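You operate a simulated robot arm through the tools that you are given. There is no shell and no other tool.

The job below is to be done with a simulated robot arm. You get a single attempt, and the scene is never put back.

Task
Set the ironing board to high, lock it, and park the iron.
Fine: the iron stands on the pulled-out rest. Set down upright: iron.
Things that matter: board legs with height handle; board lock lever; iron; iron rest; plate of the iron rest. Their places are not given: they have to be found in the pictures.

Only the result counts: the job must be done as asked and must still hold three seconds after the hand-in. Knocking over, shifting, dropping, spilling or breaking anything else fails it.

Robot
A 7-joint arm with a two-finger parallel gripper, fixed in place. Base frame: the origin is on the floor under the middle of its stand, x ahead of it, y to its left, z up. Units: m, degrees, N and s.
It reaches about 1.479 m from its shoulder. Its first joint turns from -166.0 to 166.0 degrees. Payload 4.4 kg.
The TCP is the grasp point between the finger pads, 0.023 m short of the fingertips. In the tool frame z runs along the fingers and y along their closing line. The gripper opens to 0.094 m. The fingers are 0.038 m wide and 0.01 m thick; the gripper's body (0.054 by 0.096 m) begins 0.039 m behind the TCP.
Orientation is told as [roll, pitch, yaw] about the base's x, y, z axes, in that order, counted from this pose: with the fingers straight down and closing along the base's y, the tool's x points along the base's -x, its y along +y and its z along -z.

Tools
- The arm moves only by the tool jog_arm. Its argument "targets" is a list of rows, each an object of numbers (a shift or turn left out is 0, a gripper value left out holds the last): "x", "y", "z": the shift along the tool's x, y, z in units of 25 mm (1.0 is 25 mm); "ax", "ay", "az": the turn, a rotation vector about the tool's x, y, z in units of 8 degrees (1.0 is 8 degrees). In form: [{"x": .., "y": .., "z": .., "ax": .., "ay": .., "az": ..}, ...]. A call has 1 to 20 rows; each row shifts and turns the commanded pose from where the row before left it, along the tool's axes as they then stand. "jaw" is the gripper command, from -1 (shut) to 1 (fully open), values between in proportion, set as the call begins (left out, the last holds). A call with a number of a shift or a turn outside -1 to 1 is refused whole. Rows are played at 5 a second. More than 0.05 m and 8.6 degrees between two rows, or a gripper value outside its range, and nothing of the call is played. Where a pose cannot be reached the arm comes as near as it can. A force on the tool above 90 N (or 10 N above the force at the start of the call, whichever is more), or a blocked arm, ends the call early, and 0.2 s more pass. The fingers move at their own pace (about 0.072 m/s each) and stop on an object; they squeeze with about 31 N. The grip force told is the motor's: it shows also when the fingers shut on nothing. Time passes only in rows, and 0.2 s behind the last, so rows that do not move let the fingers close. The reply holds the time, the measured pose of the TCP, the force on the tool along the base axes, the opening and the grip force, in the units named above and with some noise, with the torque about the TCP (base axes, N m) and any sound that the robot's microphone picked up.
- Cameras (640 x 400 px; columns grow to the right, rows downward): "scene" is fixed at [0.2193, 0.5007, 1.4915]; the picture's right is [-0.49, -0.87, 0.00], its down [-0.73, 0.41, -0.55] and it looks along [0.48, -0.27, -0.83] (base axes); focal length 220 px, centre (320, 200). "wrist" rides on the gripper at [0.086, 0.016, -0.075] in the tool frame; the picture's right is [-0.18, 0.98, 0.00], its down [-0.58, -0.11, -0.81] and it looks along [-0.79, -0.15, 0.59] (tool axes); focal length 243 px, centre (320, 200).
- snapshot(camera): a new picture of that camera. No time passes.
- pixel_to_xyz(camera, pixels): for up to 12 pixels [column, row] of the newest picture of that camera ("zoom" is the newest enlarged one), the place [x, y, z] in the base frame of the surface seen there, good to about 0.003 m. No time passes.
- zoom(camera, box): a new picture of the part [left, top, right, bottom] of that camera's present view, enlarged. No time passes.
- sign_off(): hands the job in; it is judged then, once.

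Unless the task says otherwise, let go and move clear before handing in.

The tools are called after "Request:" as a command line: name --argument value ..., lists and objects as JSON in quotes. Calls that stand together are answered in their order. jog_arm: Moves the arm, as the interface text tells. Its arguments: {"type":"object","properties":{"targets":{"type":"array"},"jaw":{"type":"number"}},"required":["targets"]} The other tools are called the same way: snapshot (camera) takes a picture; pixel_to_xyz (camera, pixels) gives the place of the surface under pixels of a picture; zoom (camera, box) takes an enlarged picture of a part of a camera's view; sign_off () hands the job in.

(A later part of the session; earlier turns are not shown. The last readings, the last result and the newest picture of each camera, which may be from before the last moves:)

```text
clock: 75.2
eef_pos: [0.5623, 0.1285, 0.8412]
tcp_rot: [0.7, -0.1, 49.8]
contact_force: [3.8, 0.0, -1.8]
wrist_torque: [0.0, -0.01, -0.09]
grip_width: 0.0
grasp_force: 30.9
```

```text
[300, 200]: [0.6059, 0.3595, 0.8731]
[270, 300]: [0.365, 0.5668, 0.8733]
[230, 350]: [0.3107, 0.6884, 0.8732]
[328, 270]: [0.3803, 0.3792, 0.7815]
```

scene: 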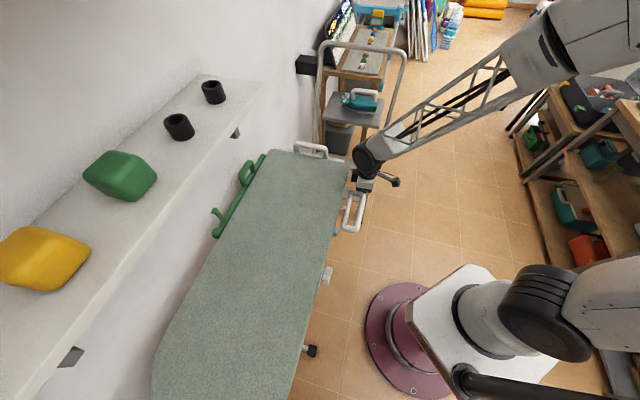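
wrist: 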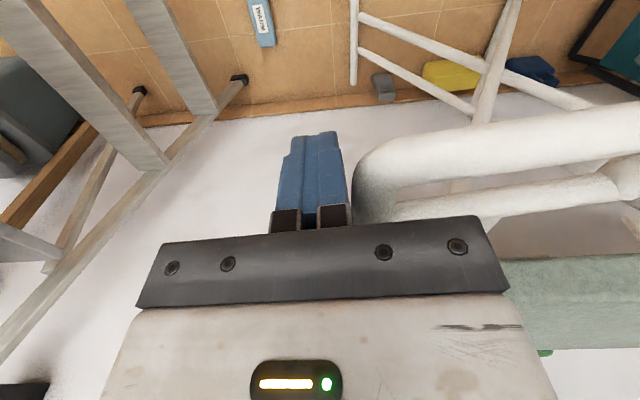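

Displacement from MID is now about 83 mm. I'll push about 6 mm more and then inspect the pointer against the HIGH label.

Request:
jog_arm --targets '[{"y": 0.12, "z": -0.09}, {"y": 0.12, "z": -0.07}, {}, {"y": -0.4}, {"z": -1, "x": 0.4}, {"z": -1, "x": 0.6}, {"z": -1, "x": 0.6}, {"y": 0.9, "x": 0.5}, {"y": 0.9, "x": 0.5}, {"y": 0.9, "x": 0.5}, {"y": 0.9, "x": 0.5}, {"y": 0.9, "x": 0.5}, {"y": 0.9, "x": 0.5}, {"y": 0.9, "x": 0.5}, {"ay": -1}, {"ay": -1}, {"ay": -1}]'

Request:
snapshot --camera "wrist"

Request:
zoom --camera "wrist" --box '[360, 60, 640, 240]'

```text
clock: 78.8
eef_pos: [0.3652, 0.129, 0.9222]
tcp_rot: [0.7, -24.3, 49.5]
contact_force: [-0.2, 0.2, -0.4]
wrist_torque: [-0.01, -0.05, 0.03]
grip_width: 0.0
grasp_force: 30.5
```

```text
taken
```

wrist: 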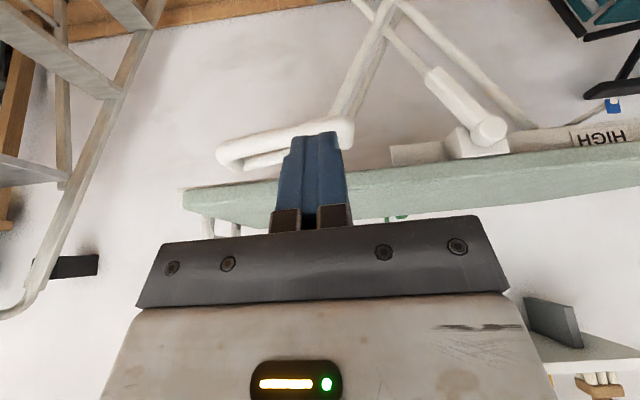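

```text
2.22 times, centred on (500, 150) of wrist
```

zoom: 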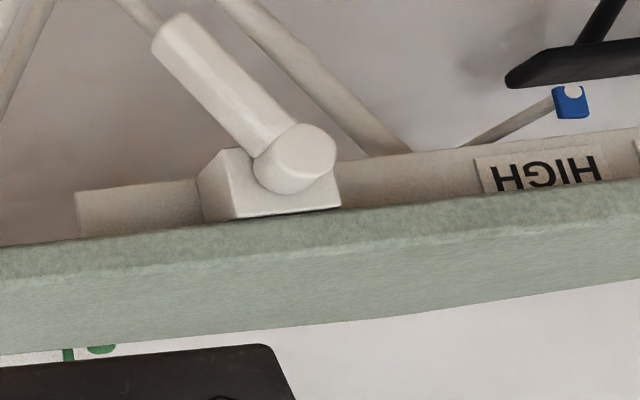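

Request:
pixel_to_xyz --camera "zoom" --pixels '[[570, 105], [574, 92], [545, 173], [480, 170], [607, 160], [520, 178], [300, 155], [180, 45], [560, 98]]'

Request:
zoom --camera "wrist" --box '[540, 80, 640, 160]'

```text
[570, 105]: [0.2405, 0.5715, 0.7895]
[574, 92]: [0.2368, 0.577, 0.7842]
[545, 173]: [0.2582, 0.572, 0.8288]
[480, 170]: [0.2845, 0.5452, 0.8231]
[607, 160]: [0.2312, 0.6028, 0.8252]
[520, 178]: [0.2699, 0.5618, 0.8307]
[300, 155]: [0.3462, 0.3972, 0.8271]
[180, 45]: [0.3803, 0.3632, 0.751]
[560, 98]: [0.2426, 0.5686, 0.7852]
```

```text
5.00 times, centred on (590, 120) of wrist
```

zoom: 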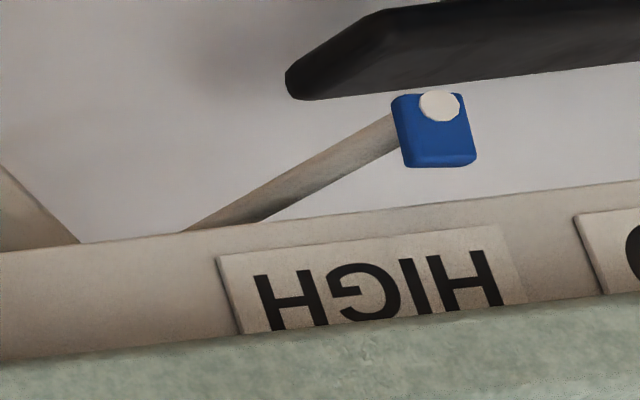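

The pointer (a≈-0.186) is under HIGH (label from -0.136 to -0.214, centre ≈-0.174). It lies slightly short of the same relation it had at MID, so I'll push about 6 mm more for a centred reading.

Request:
jog_arm --targets '[{"ay": 1}, {"ay": 1}, {"ay": 1}, {"y": -0.9, "x": -0.4}, {"y": -0.9, "x": -0.4}, {"y": -0.9, "x": -0.5}, {"y": -0.9, "x": -0.6}, {"y": -0.9, "x": -0.7}, {"y": -0.9, "x": -0.7}, {"y": -0.9, "x": -0.8}, {"y": -0.9, "x": -0.8}, {"z": 0.9}, {"z": 0.9}, {"z": 0.9}, {"z": 0.8}]'

Request:
snapshot --camera "wrist"

Request:
pixel_to_xyz --camera "wrist" --pixels '[[400, 150], [385, 160], [400, 190], [450, 140], [500, 130]]'

```text
clock: 82.0
eef_pos: [0.5797, 0.1072, 0.8314]
tcp_rot: [0.7, -0.4, 49.8]
contact_force: [-0.7, 0.4, 0.0]
wrist_torque: [0.0, 0.0, 0.01]
grip_width: 0.0
grasp_force: 31.1
```

```text
taken
```

wrist: 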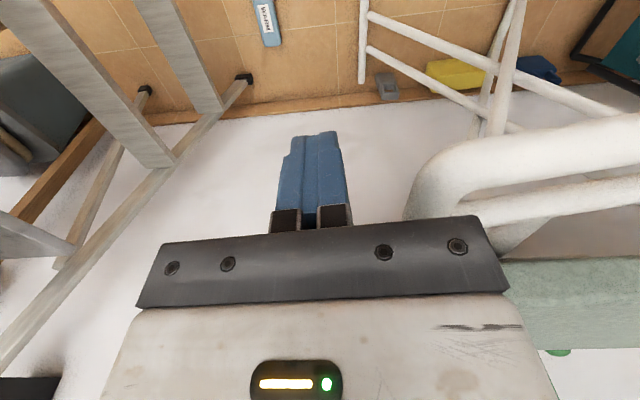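

```text
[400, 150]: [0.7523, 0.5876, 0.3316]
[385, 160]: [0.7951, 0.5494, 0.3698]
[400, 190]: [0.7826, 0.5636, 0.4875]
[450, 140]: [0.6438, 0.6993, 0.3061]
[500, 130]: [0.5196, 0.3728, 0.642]
```

Request:
jog_arm --targets '[{"y": 0.6}, {"y": 0.4}, {"y": 0.12}, {"y": 0.1, "z": -0.05}, {"y": 0.1, "z": -0.07}, {"y": 0.1, "z": -0.07}, {"y": 0.1, "z": -0.07}, {}]'

Request:
snapshot --camera "scene"

Request:
pixel_to_xyz --camera "scene" --pixels '[[300, 200], [270, 300], [230, 350]]'

```text
clock: 83.8
eef_pos: [0.5508, 0.1323, 0.8402]
tcp_rot: [0.7, -0.3, 49.9]
contact_force: [1.2, -2.4, -1.2]
wrist_torque: [0.01, 0.0, -0.04]
grip_width: 0.0001
grasp_force: 31.6
```

```text
taken
```

scene: 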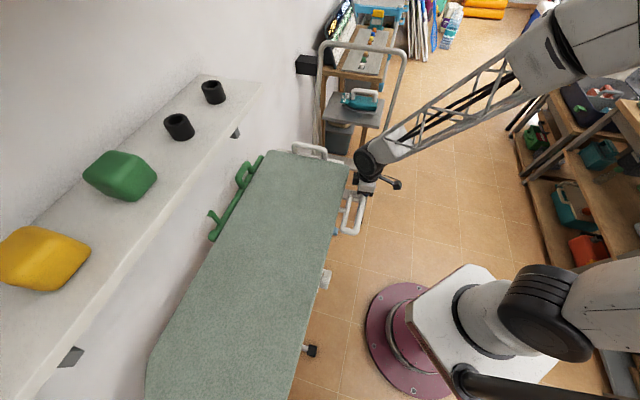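

```text
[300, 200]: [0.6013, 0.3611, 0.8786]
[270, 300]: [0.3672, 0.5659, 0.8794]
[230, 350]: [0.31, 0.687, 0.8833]
```

The board is at z≈0.879 with total travel ≈94 mm. I'll withdraw to the vantage point and confirm the pointer on HIGH before locking.

Request:
jog_arm --targets '[{"y": -0.5}, {"z": -1, "x": 0.4}, {"z": -1, "x": 0.6}, {"z": -1, "x": 0.6}, {"y": 0.9, "x": 0.5}, {"y": 0.9, "x": 0.5}, {"y": 0.9, "x": 0.5}, {"y": 0.9, "x": 0.5}, {"y": 0.9, "x": 0.5}, {"y": 0.9, "x": 0.5}, {"y": 0.9, "x": 0.5}, {"ay": -1}, {"ay": -1}, {"ay": -1}]'

Request:
snapshot --camera "wrist"

Request:
zoom --camera "wrist" --box '[540, 80, 640, 160]'

Request:
pixel_to_xyz --camera "zoom" --pixels '[[440, 140], [225, 290], [380, 280], [500, 270]]'

```text
clock: 86.8
eef_pos: [0.3594, 0.1274, 0.916]
tcp_rot: [0.7, -24.4, 49.5]
contact_force: [0.0, 0.7, -0.1]
wrist_torque: [-0.01, -0.02, -0.02]
grip_width: 0.0
grasp_force: 31.0
```

```text
taken
```

wrist: 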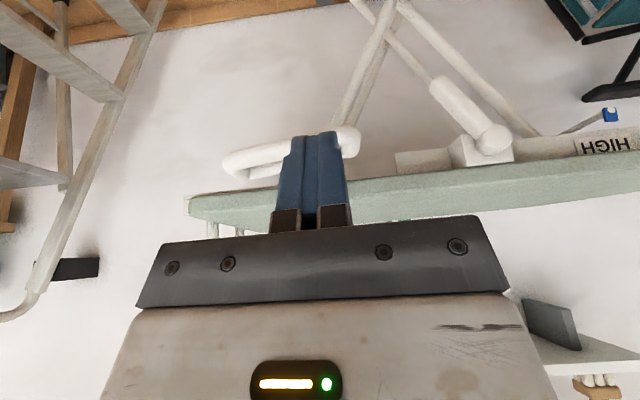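

```text
5.00 times, centred on (590, 120) of wrist
```

zoom: 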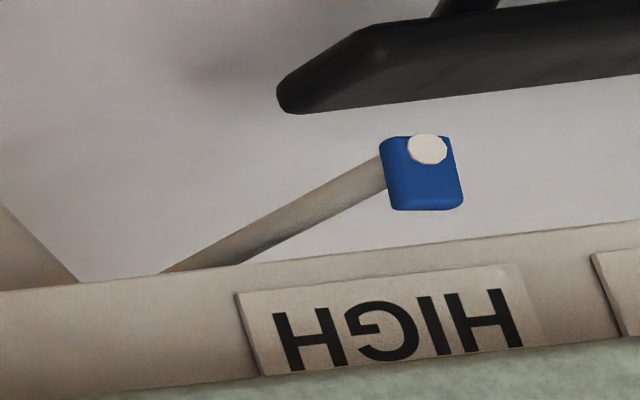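

```text
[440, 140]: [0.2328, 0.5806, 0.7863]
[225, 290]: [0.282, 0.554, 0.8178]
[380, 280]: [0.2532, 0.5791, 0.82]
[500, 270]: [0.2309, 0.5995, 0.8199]
```

Request:
pixel_to_xyz --camera "zoom" --pixels '[[395, 185], [425, 185], [455, 185], [255, 340], [395, 325], [530, 305], [585, 290], [300, 340], [500, 315]]'

Request:
pixel_to_xyz --camera "wrist" --pixels '[[492, 140], [440, 85], [465, 110], [505, 138], [470, 150], [510, 158], [445, 78], [434, 90]]'

```text
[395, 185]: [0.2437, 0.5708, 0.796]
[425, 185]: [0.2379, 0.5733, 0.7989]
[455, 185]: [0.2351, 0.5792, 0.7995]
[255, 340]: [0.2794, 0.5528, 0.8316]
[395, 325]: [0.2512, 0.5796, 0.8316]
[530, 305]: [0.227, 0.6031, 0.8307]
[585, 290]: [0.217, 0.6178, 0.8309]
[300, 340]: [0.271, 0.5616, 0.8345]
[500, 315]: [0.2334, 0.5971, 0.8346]
```

```text
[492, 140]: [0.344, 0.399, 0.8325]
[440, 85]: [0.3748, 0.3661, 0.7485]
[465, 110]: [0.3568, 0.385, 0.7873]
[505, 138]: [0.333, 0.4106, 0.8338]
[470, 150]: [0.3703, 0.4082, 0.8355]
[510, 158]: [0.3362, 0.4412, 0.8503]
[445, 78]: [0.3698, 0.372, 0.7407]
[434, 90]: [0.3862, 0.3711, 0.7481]
```

The pointer (centre a≈-0.189) is under HIGH's centre (≈-0.182), the same relation it had at MID, so the board is at HIGH. Next I'll lock it by pushing the lever back to its −a side, starting by moving to a tilted pose in front of the lever.

Request:
jog_arm --targets '[{"ay": -1, "y": 0.6}, {"ay": -1, "y": 0.6}, {"ay": -1, "y": 0.5}, {"y": 0.5, "x": -0.5, "z": 0.8}, {"y": 0.5, "x": -0.5, "z": 0.8}, {"y": 0.5, "x": -0.5, "z": 0.8}, {"y": 0.5, "x": -0.5, "z": 0.8}, {"x": -0.5, "z": 0.5}]'

Request:
snapshot --camera "wrist"

```text
clock: 88.6
eef_pos: [0.3597, 0.2708, 0.9011]
tcp_rot: [1.0, -48.3, 49.1]
contact_force: [-0.4, -0.1, -1.0]
wrist_torque: [0.0, 0.0, 0.0]
grip_width: 0.0
grasp_force: 31.3
```

```text
taken
```

wrist: 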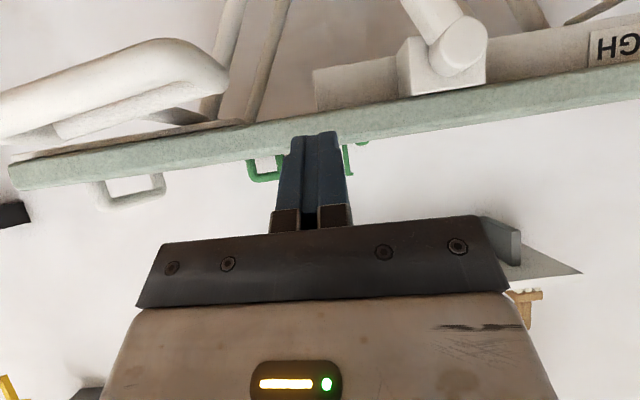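

The tilted pose is reached at a≈0.099, b≈0.439. I'll shift outward and descend on the +a side of the lever to its tip height.

Request:
jog_arm --targets '[{"x": -0.48, "z": 0.54, "y": 0.28}, {"x": -0.48, "z": 0.54, "y": 0.28}, {"x": 0.727, "z": 0.647}, {"x": 0.727, "z": 0.647}, {"x": 0.727, "z": 0.647}, {"x": 0.727, "z": 0.647}, {"x": 0.727, "z": 0.647}, {"x": 0.727, "z": 0.647}]'

Request:
snapshot --camera "wrist"

```text
clock: 90.4
eef_pos: [0.3705, 0.3088, 0.7557]
tcp_rot: [1.1, -48.3, 49.0]
contact_force: [1.0, 0.0, 0.0]
wrist_torque: [0.03, -0.02, 0.0]
grip_width: 0.0001
grasp_force: 30.3
```

```text
taken
```

wrist: 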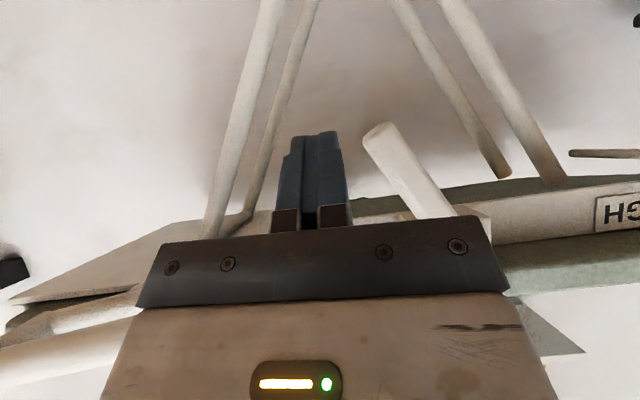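

The closed fingers are beside the lever's +a face (lever from (375,130) to (440,210)). I'll advance to b≈0.513, then push toward −a.

Request:
jog_arm --targets '[{"x": -0.337, "z": 0.378}, {"x": -0.337, "z": 0.378}, {"x": -0.337, "z": 0.378}]'

Request:
jog_arm --targets '[{"y": 0.25}, {"y": 0.25}, {"y": 0.25}, {"y": 0.25}, {"y": 0.25}, {"y": 0.25}]'

Request:
snapshot --camera "wrist"

```text
clock: 91.2
eef_pos: [0.3939, 0.3385, 0.7548]
tcp_rot: [1.0, -48.3, 49.0]
contact_force: [0.2, -0.3, -0.3]
wrist_torque: [-0.02, 0.0, 0.03]
grip_width: 0.0
grasp_force: 31.4
```

```text
clock: 92.6
eef_pos: [0.3666, 0.361, 0.7558]
tcp_rot: [1.2, -48.3, 49.1]
contact_force: [1.6, -2.4, -1.8]
wrist_torque: [-0.06, -0.04, -0.05]
grip_width: 0.0
grasp_force: 31.6
```

```text
taken
```

wrist: 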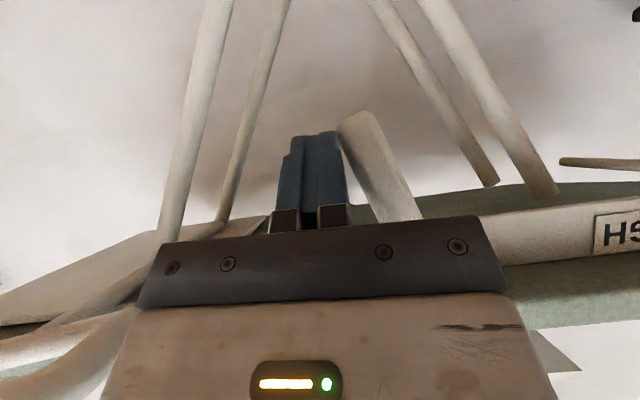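

Contact with the lever at a low force (about 3 N). I'll continue pushing it toward −a.

Request:
jog_arm --targets '[{"y": 0.2}, {"y": 0.2}, {"y": 0.2}, {"y": 0.2}, {"y": 0.2}, {"y": 0.2}, {"y": 0.2}]'

Request:
snapshot --camera "wrist"

```text
clock: 94.2
eef_pos: [0.3509, 0.3727, 0.7628]
tcp_rot: [1.6, -48.1, 49.0]
contact_force: [-0.1, 0.4, -0.3]
wrist_torque: [0.0, 0.02, -0.01]
grip_width: 0.0
grasp_force: 30.7
out of reach, approached as far as the arm can: row 4, 5, 6, 7
```

```text
taken
```

wrist: 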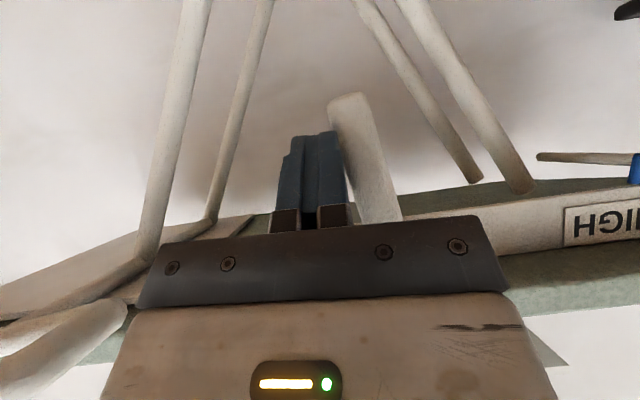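

The arm ran out of reach at a≈0.027 with the lever not yet past vertical. I'll back off, roll the gripper +30° (so the wrist sits farther toward +a, where the arm has room), and push again.

Request:
jog_arm --targets '[{"y": -0.8}, {"y": -0.8}, {"ax": -0.62, "az": 0.7}, {"ax": -0.62, "az": 0.7}, {"ax": -0.62, "az": 0.7}, {"ax": -0.62, "az": 0.7}]'

Request:
snapshot --camera "wrist"

```text
clock: 95.6
eef_pos: [0.3818, 0.3461, 0.7626]
tcp_rot: [41.8, -40.0, 20.1]
contact_force: [0.5, 0.4, -0.4]
wrist_torque: [-0.01, 0.0, 0.02]
grip_width: 0.0
grasp_force: 30.8
```

```text
taken
```

wrist: 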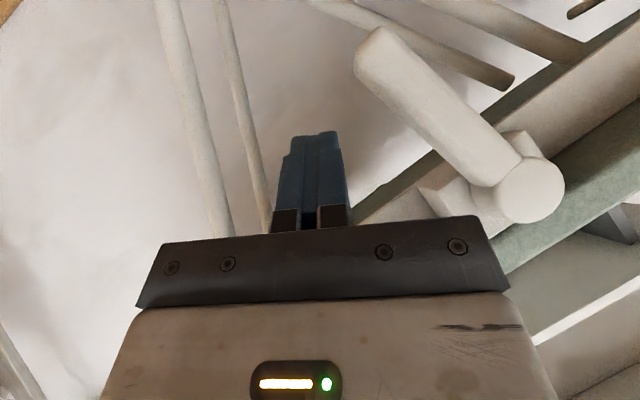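

The rolled pose is reachable (TCP a≈0.067, b≈0.511, z≈0.763). Now I push along −a from here.

Request:
jog_arm --targets '[{"x": 0.095, "y": 0.2145, "z": 0.086}, {"x": 0.095, "y": 0.2145, "z": 0.086}, {"x": 0.095, "y": 0.2145, "z": 0.086}, {"x": 0.095, "y": 0.2145, "z": 0.086}, {"x": 0.095, "y": 0.2145, "z": 0.086}, {"x": 0.095, "y": 0.2145, "z": 0.086}, {"x": 0.095, "y": 0.2145, "z": 0.086}]'

Request:
snapshot --camera "wrist"

```text
clock: 97.2
eef_pos: [0.3482, 0.375, 0.7628]
tcp_rot: [41.6, -39.9, 19.9]
contact_force: [0.5, -2.1, -2.0]
wrist_torque: [-0.12, -0.02, -0.03]
grip_width: 0.0
grasp_force: 30.6
```

```text
taken
```

wrist: 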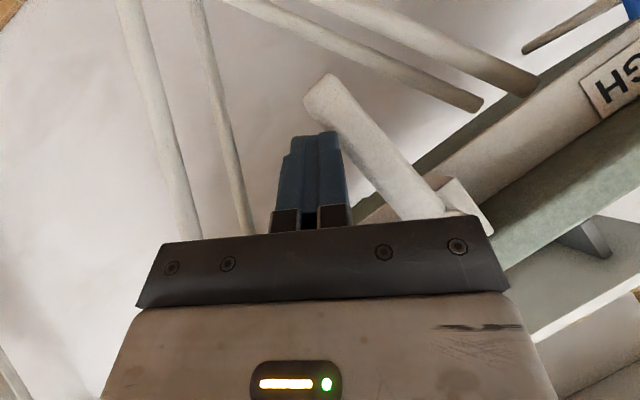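

The lever is nearly vertical now and moving with ~3 N. Continue pushing.

Request:
jog_arm --targets '[{"x": 0.095, "y": 0.2145, "z": 0.086}, {"x": 0.095, "y": 0.2145, "z": 0.086}, {"x": 0.095, "y": 0.2145, "z": 0.086}, {"x": 0.095, "y": 0.2145, "z": 0.086}, {"x": 0.095, "y": 0.2145, "z": 0.086}, {"x": 0.095, "y": 0.2145, "z": 0.086}]'

Request:
snapshot --camera "wrist"

```text
clock: 98.6
eef_pos: [0.3189, 0.3986, 0.7615]
tcp_rot: [41.6, -39.9, 20.0]
contact_force: [-0.4, 1.0, -0.4]
wrist_torque: [-0.02, 0.01, -0.01]
grip_width: 0.0002
grasp_force: 30.6
```

```text
taken
```

wrist: 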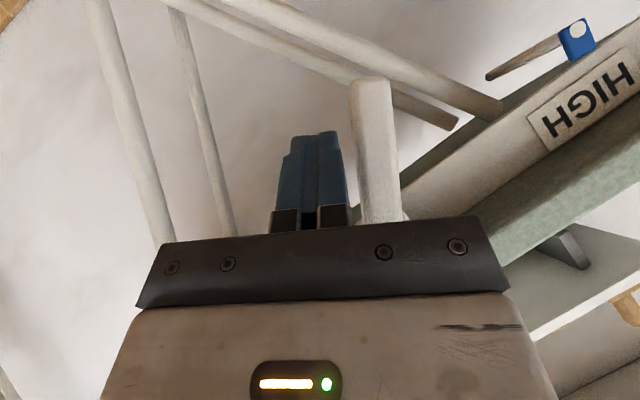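

The lever flipped over ahead of the fingers and now stands parallel to my 30°-rolled gripper axis (column ~370), i.e. on its original locked side. I'll nudge a bit further to confirm it's at its stop.

Request:
jog_arm --targets '[{"x": 0.06, "y": 0.13, "z": 0.052}, {"x": 0.06, "y": 0.13, "z": 0.052}, {"x": 0.06, "y": 0.13, "z": 0.052}, {"x": 0.04, "y": 0.086, "z": 0.034}]'

Request:
snapshot --camera "wrist"

```text
clock: 99.6
eef_pos: [0.3106, 0.4072, 0.7615]
tcp_rot: [41.6, -39.9, 19.8]
contact_force: [53.3, -62.5, 9.2]
wrist_torque: [0.42, 0.06, -2.24]
grip_width: 0.0001
grasp_force: 31.2
```

```text
taken
```

wrist: 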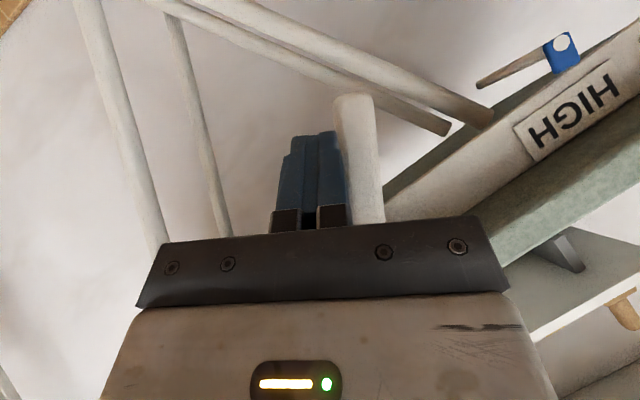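

The force rose to ~82 N with the lever at its stop, so it's locked. I'll back off and check the pointer and board height.

Request:
jog_arm --targets '[{"x": -0.095, "y": -0.2145, "z": -0.086}, {"x": -0.19, "y": -0.43, "z": -0.17}, {"x": -0.19, "y": -0.43, "z": -0.17}, {"x": 0.53, "z": -0.6}, {"x": 0.53, "z": -0.6}]'

Request:
snapshot --camera "wrist"

Request:
snapshot --camera "scene"

Request:
pixel_to_xyz --camera "scene" --pixels '[[300, 200], [270, 300], [230, 350]]'

```text
clock: 100.8
eef_pos: [0.3069, 0.3585, 0.7618]
tcp_rot: [41.7, -39.8, 20.0]
contact_force: [0.4, 0.6, 0.7]
wrist_torque: [0.0, 0.0, 0.01]
grip_width: 0.0001
grasp_force: 30.9
```

```text
taken
```

wrist: 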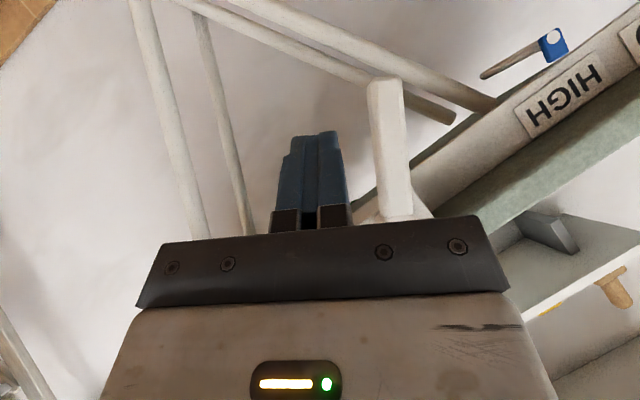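

```text
taken
```

scene: 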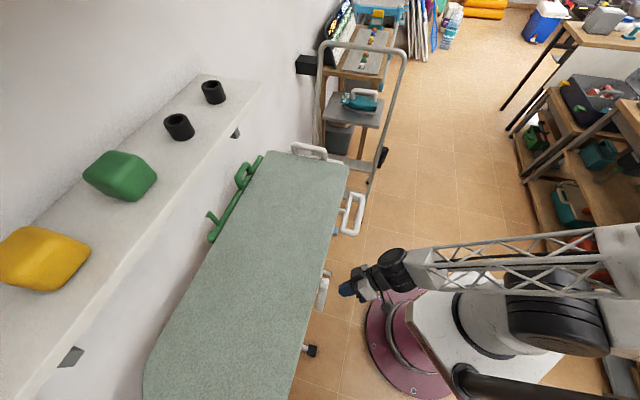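

```text
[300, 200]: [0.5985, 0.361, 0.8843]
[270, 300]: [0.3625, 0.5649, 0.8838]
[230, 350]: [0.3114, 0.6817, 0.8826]
```

Request:
zoom --camera "wrist" --box '[460, 10, 640, 150]'

Request:
pixel_to_xyz --camera "wrist" --pixels '[[552, 46], [545, 52], [560, 42], [522, 122], [605, 65], [562, 97], [385, 90], [395, 190], [390, 150]]'

```text
2.86 times, centred on (550, 80) of wrist
```

zoom: 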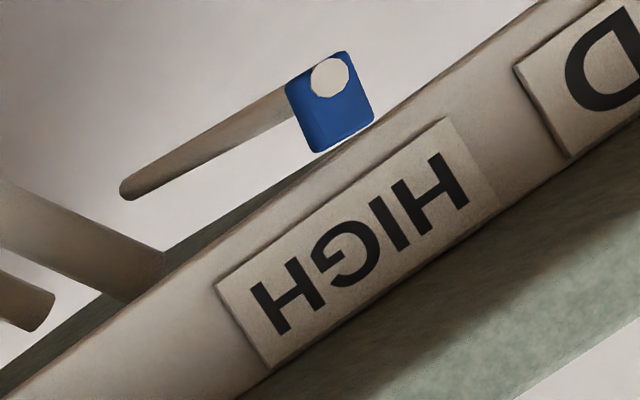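

```text
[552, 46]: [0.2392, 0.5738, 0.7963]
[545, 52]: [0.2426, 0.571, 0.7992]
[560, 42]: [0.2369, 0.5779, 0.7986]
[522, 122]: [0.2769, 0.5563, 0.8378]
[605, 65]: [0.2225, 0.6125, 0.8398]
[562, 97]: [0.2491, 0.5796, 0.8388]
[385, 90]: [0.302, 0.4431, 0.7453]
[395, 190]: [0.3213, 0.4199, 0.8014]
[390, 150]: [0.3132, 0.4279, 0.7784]
```

The pointer (a≈-0.189) now sits right at the centre of HIGH (≈-0.187), and the lever is at 28° on its original locked side. Next is the iron rest at the board's ladder end; I'll zoom in on it.

Request:
zoom --camera "scene" --box '[250, 125, 370, 205]'

Request:
pixel_to_xyz --camera "zoom" --pixels '[[235, 95], [330, 115], [410, 140], [225, 125], [410, 185], [160, 135], [500, 225], [540, 235], [470, 215], [300, 155], [540, 330], [150, 150]]'

```text
5.00 times, centred on (310, 165) of scene
```

zoom: 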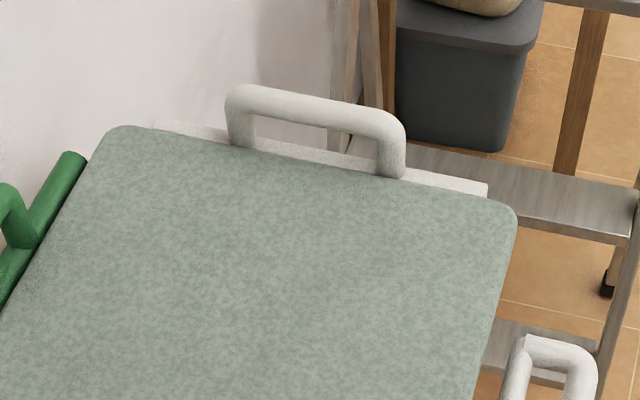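

```text
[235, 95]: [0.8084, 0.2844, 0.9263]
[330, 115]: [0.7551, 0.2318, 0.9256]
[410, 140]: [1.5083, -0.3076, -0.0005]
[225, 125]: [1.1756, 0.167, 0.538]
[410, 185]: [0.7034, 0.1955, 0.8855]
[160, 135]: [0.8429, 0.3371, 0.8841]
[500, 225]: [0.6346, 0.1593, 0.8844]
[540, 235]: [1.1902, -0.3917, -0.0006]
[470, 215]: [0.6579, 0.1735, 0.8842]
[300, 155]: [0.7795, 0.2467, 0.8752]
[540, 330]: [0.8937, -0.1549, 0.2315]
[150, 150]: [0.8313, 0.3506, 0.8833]
```

The rest has a white front plate at the board's end with an upright U-handle (bar at z≈0.926 around (0.755,0.232)). I'll retreat up and away from the lever, and level the gripper (fingers down).

Request:
jog_arm --targets '[{"x": 0.5, "z": -0.56}, {"x": -0.943, "y": -0.173, "z": -0.849}, {"x": -0.943, "y": -0.173, "z": -0.849}, {"x": -0.943, "y": -0.173, "z": -0.849}, {"x": -0.943, "y": -0.173, "z": -0.849}, {"x": -0.943, "y": -0.173, "z": -0.849}, {"x": -0.943, "y": -0.173, "z": -0.849}, {"x": -0.943, "y": -0.173, "z": -0.849}, {"x": -0.943, "y": -0.173, "z": -0.849}, {"ax": 0.62, "az": -0.7}, {"ax": 0.62, "az": -0.7}, {"ax": 0.62, "az": -0.7}, {"ax": 0.62, "az": -0.7}]'

Request:
jog_arm --targets '[{"ay": 1, "y": -0.8}, {"ay": 1, "y": -0.8}, {"ay": 1, "y": -0.8}, {"ay": 1, "y": -0.8}, {"ay": 1, "y": -0.8}, {"ay": 1, "y": -0.8}]' --jaw 0.3

Request:
snapshot --camera "wrist"

Request:
snapshot --camera "scene"

```text
clock: 103.6
eef_pos: [0.4169, 0.2395, 0.9641]
tcp_rot: [0.9, -48.3, 49.3]
contact_force: [0.2, 0.4, -1.1]
wrist_torque: [-0.03, 0.01, 0.0]
grip_width: 0.0
grasp_force: 31.0
```

```text
clock: 105.0
eef_pos: [0.5084, 0.161, 0.9619]
tcp_rot: [0.6, -0.1, 49.8]
contact_force: [-0.1, -0.1, -0.6]
wrist_torque: [-0.03, 0.03, 0.02]
grip_width: 0.0611
grasp_force: 0.1
```

```text
taken
```

wrist: 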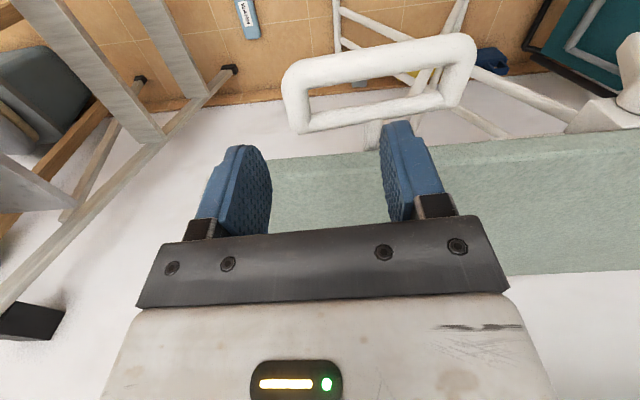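

```text
taken
```

scene: 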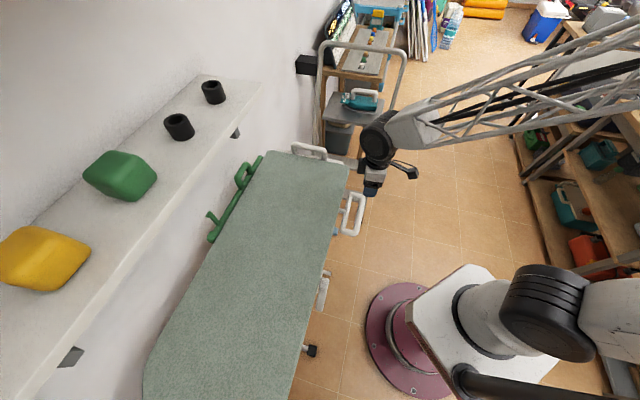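

The gripper is straight at (0.508,0.161,0.962). I'll rise and move over toward the rest's handle for a closer look from above.

Request:
jog_arm --targets '[{"z": -0.914, "x": -0.276, "y": -0.836}, {"z": -0.914, "x": -0.276, "y": -0.836}, {"z": -0.914, "x": -0.276, "y": -0.836}, {"z": -0.914, "x": -0.276, "y": -0.836}, {"z": -0.914, "x": -0.276, "y": -0.836}, {"z": -0.914, "x": -0.276, "y": -0.836}, {"z": -0.914, "x": -0.276, "y": -0.836}]'

Request:
snapshot --camera "wrist"

Request:
pixel_to_xyz --camera "scene" --pixels '[[235, 130], [212, 85], [180, 120], [205, 110], [250, 90]]'

```text
clock: 106.6
eef_pos: [0.6522, 0.1017, 1.1202]
tcp_rot: [0.7, -0.3, 49.8]
contact_force: [0.3, -0.1, -0.4]
wrist_torque: [-0.03, -0.03, 0.0]
grip_width: 0.0613
grasp_force: 0.0
```

```text
taken
```

wrist: 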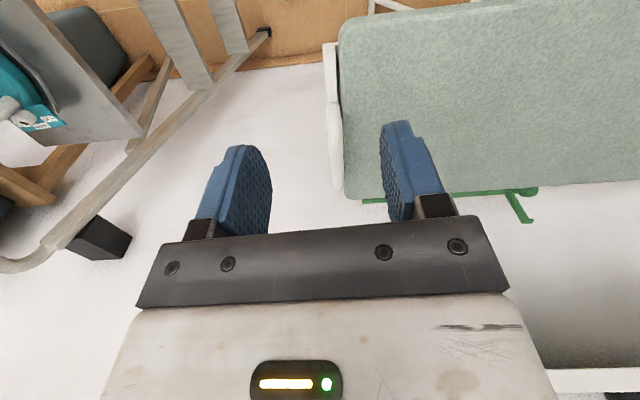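

```text
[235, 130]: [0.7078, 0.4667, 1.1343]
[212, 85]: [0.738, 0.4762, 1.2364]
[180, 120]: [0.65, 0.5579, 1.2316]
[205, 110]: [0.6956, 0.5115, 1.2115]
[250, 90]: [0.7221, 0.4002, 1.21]
```

Request:
zoom --camera "wrist" --box '[280, 20, 400, 210]'

Request:
pixel_to_xyz --camera "wrist" --pixels '[[329, 60], [332, 100], [334, 120], [334, 140], [336, 160], [338, 180], [327, 80], [345, 100], [345, 150], [350, 180]]'

```text
2.11 times, centred on (340, 115) of wrist
```

zoom: 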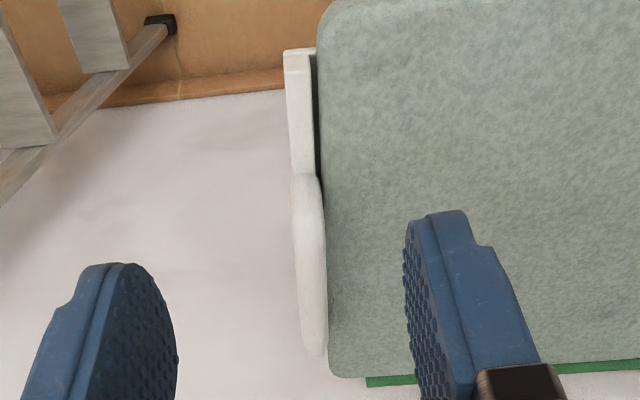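

```text
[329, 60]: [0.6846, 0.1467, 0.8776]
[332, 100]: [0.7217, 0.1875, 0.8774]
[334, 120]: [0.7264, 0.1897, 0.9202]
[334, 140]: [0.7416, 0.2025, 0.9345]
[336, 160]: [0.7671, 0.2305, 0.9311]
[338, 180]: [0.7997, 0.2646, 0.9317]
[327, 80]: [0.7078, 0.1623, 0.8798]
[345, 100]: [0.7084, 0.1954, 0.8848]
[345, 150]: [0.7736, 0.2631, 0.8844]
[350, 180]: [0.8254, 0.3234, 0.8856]
```

The handle bar's top is at z≈0.932, a≈0.436, spanning b≈0.62–0.735. I'll move above its middle (b≈0.675) with the jaws open along a, and descend.

Request:
jog_arm --targets '[{"x": -1, "y": -0.03}, {"x": -1, "y": -0.03}, {"x": -1, "y": -0.03}, {"x": -1, "y": -0.03}, {"x": -1, "y": -0.03}, {"x": -1, "y": -0.03}, {"x": -1, "y": -0.03}, {"z": 1}, {"z": 1}, {"z": 1}, {"z": 1}]'

Request:
snapshot --camera "wrist"

Request:
snapshot --camera "scene"

```text
clock: 109.0
eef_pos: [0.7693, 0.2348, 1.0207]
tcp_rot: [0.7, -0.4, 49.8]
contact_force: [0.3, 0.3, 0.0]
wrist_torque: [0.01, 0.02, -0.01]
grip_width: 0.0612
grasp_force: 0.0
```

```text
taken
```

wrist: 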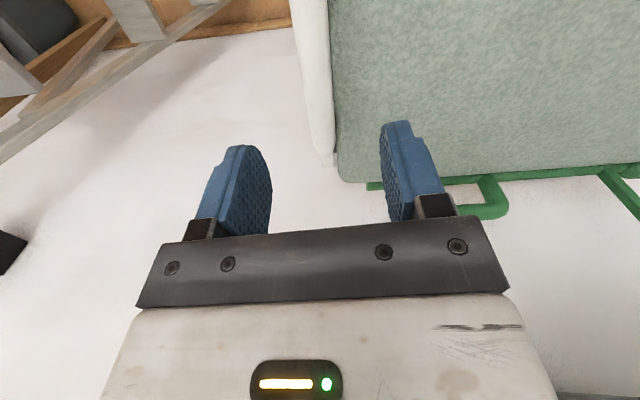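

```text
taken
```

scene: 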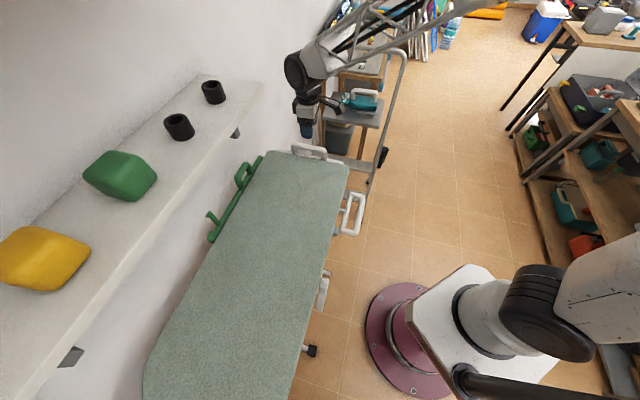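

Centred above the bar (a≈0.435, b≈0.677). Descending to z≈0.922 and closing.

Request:
jog_arm --targets '[{"z": 1}, {"z": 1}, {"z": 1}, {"z": 0.6}, {"z": 0.3}]'

Request:
jog_arm --targets '[{}, {}, {}, {}]' --jaw -1

Request:
snapshot --camera "wrist"

```text
clock: 110.2
eef_pos: [0.767, 0.2354, 0.9241]
tcp_rot: [0.8, -0.3, 49.7]
contact_force: [0.2, 0.1, 0.9]
wrist_torque: [0.02, 0.02, 0.01]
grip_width: 0.0609
grasp_force: 0.0
```

```text
clock: 111.2
eef_pos: [0.7679, 0.2344, 0.9244]
tcp_rot: [0.7, -0.3, 49.7]
contact_force: [54.4, -33.2, -16.0]
wrist_torque: [0.03, -0.11, -1.73]
grip_width: 0.0243
grasp_force: 45.4
```

```text
taken
```

wrist: 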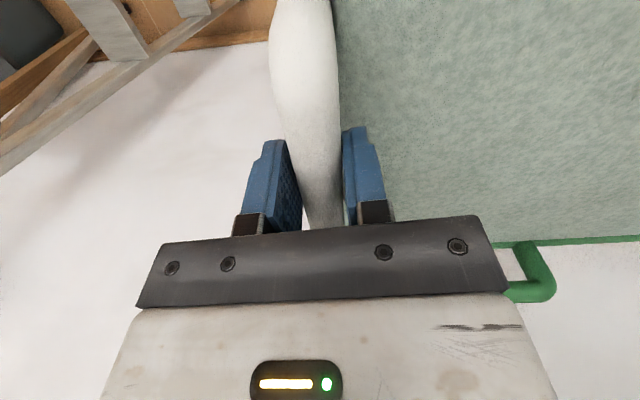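

Gripped the rest's handle (width 0.0243). Now I'll pull it along +a in moderate steps and watch the forces.

Request:
jog_arm --targets '[{"y": -0.2}, {"y": -0.2}, {"y": -0.3}, {"y": -0.3}, {"y": -0.3}, {"y": -0.3}]'

Request:
snapshot --camera "scene"

```text
clock: 112.6
eef_pos: [0.7975, 0.2093, 0.9224]
tcp_rot: [0.7, -0.1, 49.8]
contact_force: [-29.2, -26.5, -11.6]
wrist_torque: [-0.1, 0.09, -1.8]
grip_width: 0.0243
grasp_force: 45.1
```

```text
taken
```

scene: 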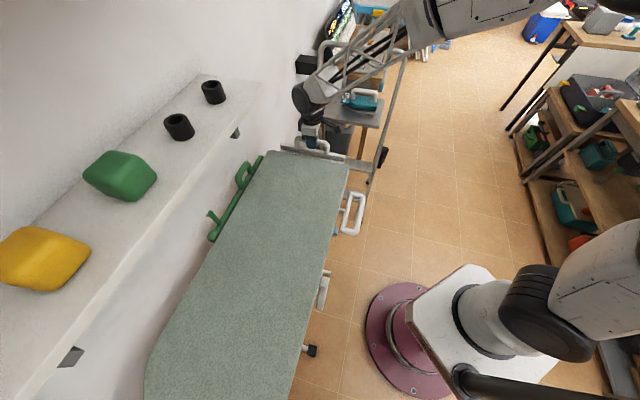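

The rest slides out freely (about 39 mm so far), with a 39 N side load showing that its slide is a couple of degrees off my pull line. I'll correct the direction and keep pulling.

Request:
jog_arm --targets '[{"x": 0.08, "y": -0.2}, {"y": -0.4, "x": 0.018}, {"y": -0.4, "x": 0.018}, {"y": -0.4, "x": 0.018}, {"y": -0.4, "x": 0.018}, {"y": -0.4, "x": 0.018}, {"y": -0.4, "x": 0.018}]'

Request:
snapshot --camera "scene"

```text
clock: 114.2
eef_pos: [0.8454, 0.1639, 0.922]
tcp_rot: [0.7, -0.2, 49.7]
contact_force: [-30.5, -28.2, 0.9]
wrist_torque: [-0.14, 0.18, -1.79]
grip_width: 0.0244
grasp_force: 45.1
```

```text
taken
```

scene: 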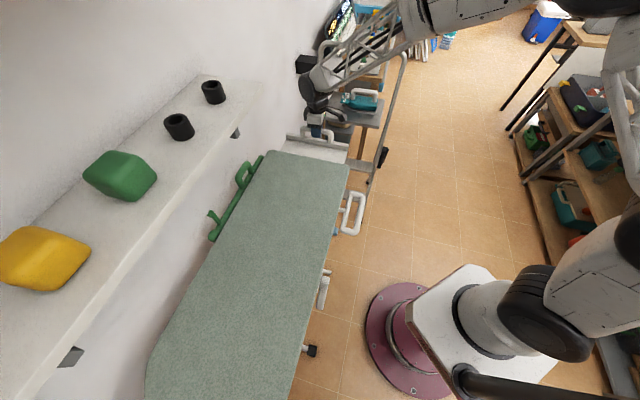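

The plate is emerging between the board's end and the handle (about 0.10 m out). I'll add more side correction and continue pulling.

Request:
jog_arm --targets '[{"x": 0.08, "y": -0.2}, {"y": -0.4, "x": 0.024}, {"y": -0.4, "x": 0.024}, {"y": -0.4, "x": 0.024}, {"y": -0.4, "x": 0.024}, {"y": -0.4, "x": 0.024}, {"y": -0.4, "x": 0.024}]'

Request:
snapshot --camera "scene"

```text
clock: 115.8
eef_pos: [0.8908, 0.1186, 0.9222]
tcp_rot: [0.7, -0.2, 49.8]
contact_force: [-14.9, -13.8, 6.6]
wrist_torque: [-0.11, 0.08, -1.82]
grip_width: 0.0245
grasp_force: 44.8
```

```text
taken
```

scene: 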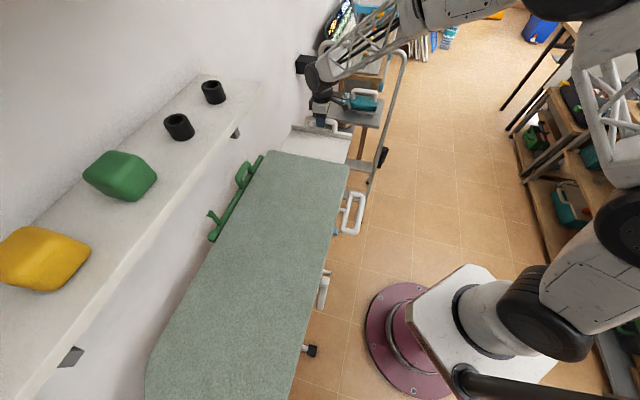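

Request:
pixel_to_xyz --camera "scene" --pixels '[[350, 65], [390, 35], [430, 10], [320, 90], [400, 90], [330, 42], [405, 60], [315, 145], [345, 150], [300, 130]]'

Request:
zoom --camera "scene" --box '[260, 20, 440, 200]'

```text
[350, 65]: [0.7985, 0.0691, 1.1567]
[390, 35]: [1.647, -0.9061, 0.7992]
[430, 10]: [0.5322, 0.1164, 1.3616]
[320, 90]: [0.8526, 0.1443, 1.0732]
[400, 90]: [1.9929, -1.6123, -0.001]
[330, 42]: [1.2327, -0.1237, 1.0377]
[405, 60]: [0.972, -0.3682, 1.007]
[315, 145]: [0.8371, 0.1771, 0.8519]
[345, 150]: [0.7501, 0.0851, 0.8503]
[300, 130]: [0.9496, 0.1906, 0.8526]
```

```text
2.22 times, centred on (350, 110) of scene
```

zoom: 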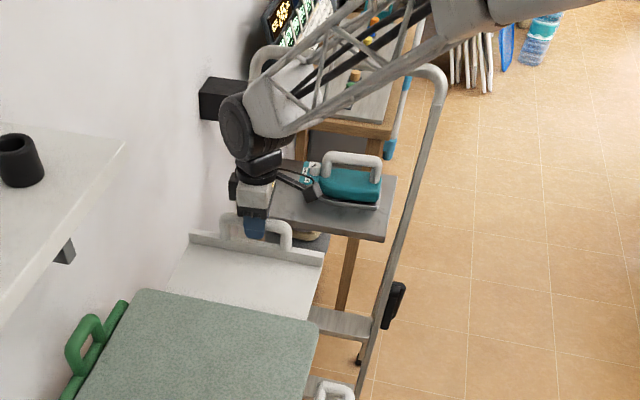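

The forearm is well clear of the ladder (0.80,0.07,1.157), and the plate of the rest is out at z≈0.852. I'll continue pulling to find its end stop.

Request:
jog_arm --targets '[{"x": 0.05, "y": -0.2}, {"y": -0.3, "x": 0.02}, {"y": -0.3, "x": 0.02}, {"y": -0.3, "x": 0.02}, {"y": -0.3, "x": 0.02}, {"y": -0.2, "x": 0.012}, {"y": -0.2, "x": 0.012}]'

Request:
snapshot --camera "scene"

```text
clock: 117.2
eef_pos: [0.9137, 0.097, 0.9203]
tcp_rot: [1.1, 0.0, 49.9]
contact_force: [-35.0, 13.9, 18.7]
wrist_torque: [-0.31, 0.7, -1.9]
grip_width: 0.0246
grasp_force: 44.5
stopped in row 6: the force on the tool passed its limit at 98 N (the readings are from after the stop); the commanded pose is now the measured one
```

```text
taken
```

scene: 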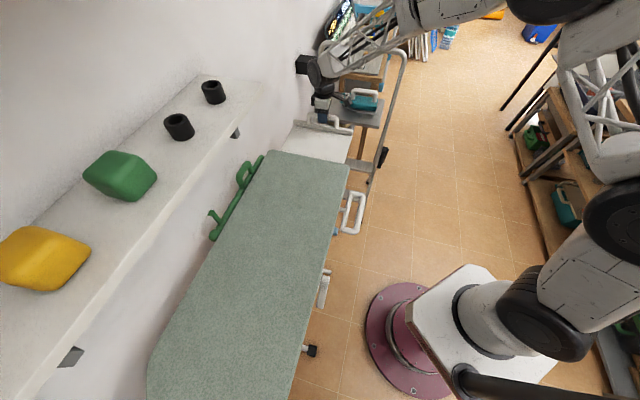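

The pull hit its end stop (98 N) with the rest 0.20 m out. I'll let go of the handle, rise clear, and look at the plate.

Request:
jog_arm --targets '[{}, {}, {}, {"z": -1}, {"z": -1}, {"z": -1}, {"z": -1}, {"z": -1}, {"z": -1}, {"z": -1}]' --jaw 0.3

Request:
snapshot --camera "scene"

Request:
zoom --camera "scene" --box '[260, 90, 400, 190]'

Request:
snapshot --camera "wrist"

```text
clock: 119.4
eef_pos: [0.9168, 0.0929, 1.0944]
tcp_rot: [1.2, 0.1, 49.9]
contact_force: [-0.6, 0.7, -0.7]
wrist_torque: [0.02, -0.02, 0.02]
grip_width: 0.0609
grasp_force: 0.2
```

```text
taken
```

scene: 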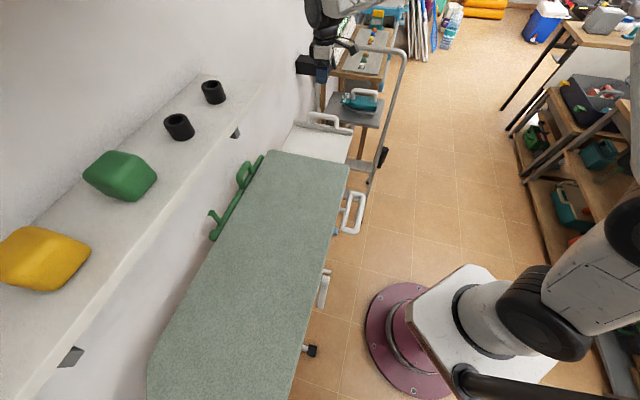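

```text
4.00 times, centred on (330, 140) of scene
```

zoom: 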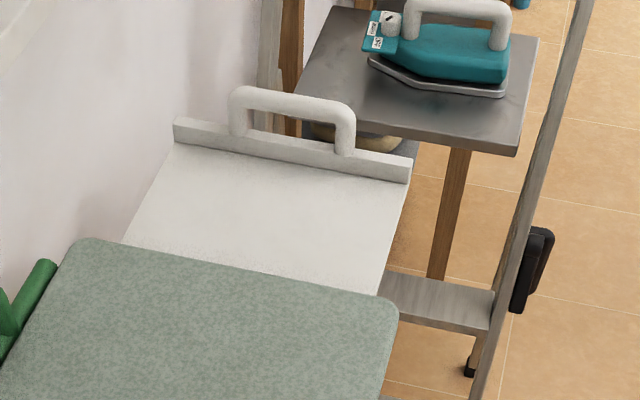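

```text
taken
```

wrist: 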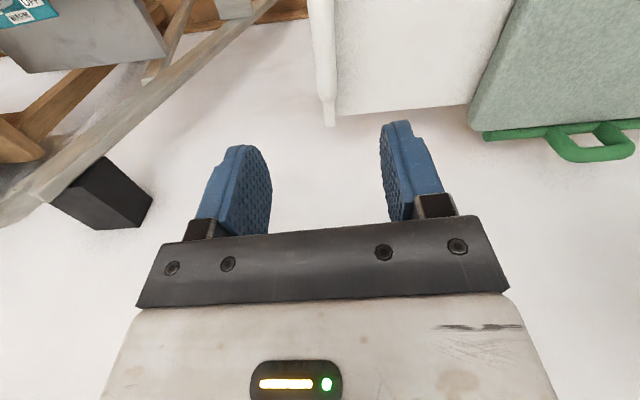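

The rest is fully out, a flat white plate with an upright lip and handle at its front. I'll read the plate's corners, the lip, and the board's pointer/height for confirmation.

Request:
pixel_to_xyz --camera "zoom" --pixels '[[180, 150], [400, 190], [130, 235], [375, 285], [260, 200], [300, 225], [200, 130], [405, 165], [250, 90], [340, 105], [100, 260], [380, 310]]'

Request:
pixel_to_xyz --camera "scene" --pixels '[[300, 200], [270, 300], [230, 350], [300, 135], [350, 105], [362, 155], [395, 110], [375, 160]]'

```text
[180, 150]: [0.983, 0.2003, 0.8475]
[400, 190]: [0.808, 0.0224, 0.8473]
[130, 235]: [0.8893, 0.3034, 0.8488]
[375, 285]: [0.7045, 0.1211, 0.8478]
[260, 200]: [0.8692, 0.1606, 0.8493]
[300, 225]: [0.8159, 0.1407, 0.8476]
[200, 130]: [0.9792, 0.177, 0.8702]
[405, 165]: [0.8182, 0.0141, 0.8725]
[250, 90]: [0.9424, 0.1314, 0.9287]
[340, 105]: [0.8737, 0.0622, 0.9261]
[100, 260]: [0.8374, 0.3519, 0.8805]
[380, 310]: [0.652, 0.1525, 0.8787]
```

```text
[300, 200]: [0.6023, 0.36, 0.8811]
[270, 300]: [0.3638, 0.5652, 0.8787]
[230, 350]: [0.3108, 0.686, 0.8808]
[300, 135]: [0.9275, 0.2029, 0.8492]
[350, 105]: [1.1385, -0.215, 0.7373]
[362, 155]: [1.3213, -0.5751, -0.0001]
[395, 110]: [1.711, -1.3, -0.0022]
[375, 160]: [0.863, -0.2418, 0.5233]
```

The plate is at z≈0.848, about 0.195 m deep and 0.255 m wide, along true axes at 45°. The iron's handle bar is almost directly below the ladder's hoop (z 1.038), so I'll reach through the ladder's opening with the fingers tilted 45° forward. I'll rotate and move to the start of that line.

Request:
jog_arm --targets '[{"ax": 1}, {"ax": 1}, {"ax": 1}, {"ax": 1}, {"ax": 1}, {"ax": 0.625}, {"x": 0.9, "y": -0.5, "z": 0.5}, {"x": 0.9, "y": -0.5, "z": 0.5}, {"x": 0.9, "y": -0.5, "z": 0.5}, {"x": 0.9, "y": -0.5, "z": 0.5}, {"x": 0.9, "y": -0.5, "z": 0.5}, {"x": 0.9, "y": -0.5, "z": 0.5}]'

Request:
snapshot --camera "wrist"

Request:
snapshot --camera "scene"

```text
clock: 122.0
eef_pos: [0.911, -0.0762, 1.0912]
tcp_rot: [-43.9, -0.1, 50.0]
contact_force: [-0.4, 0.2, -0.1]
wrist_torque: [0.0, -0.01, 0.0]
grip_width: 0.0611
grasp_force: 0.0
```

```text
taken
```

wrist: 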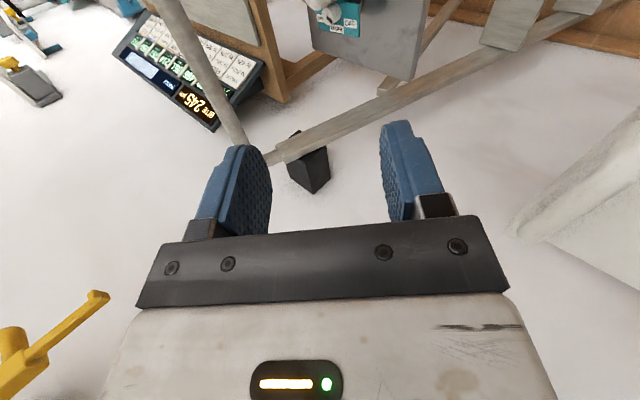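

```text
taken
```

scene: 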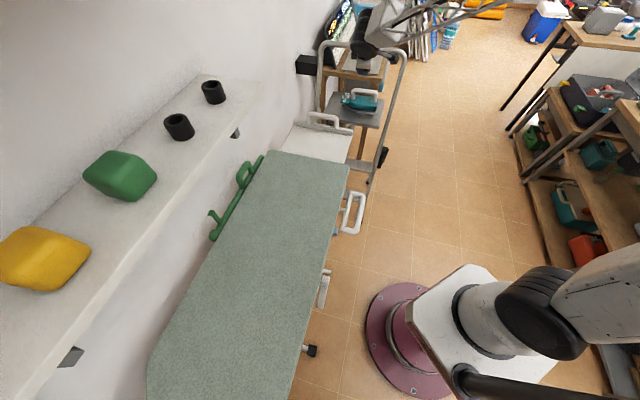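

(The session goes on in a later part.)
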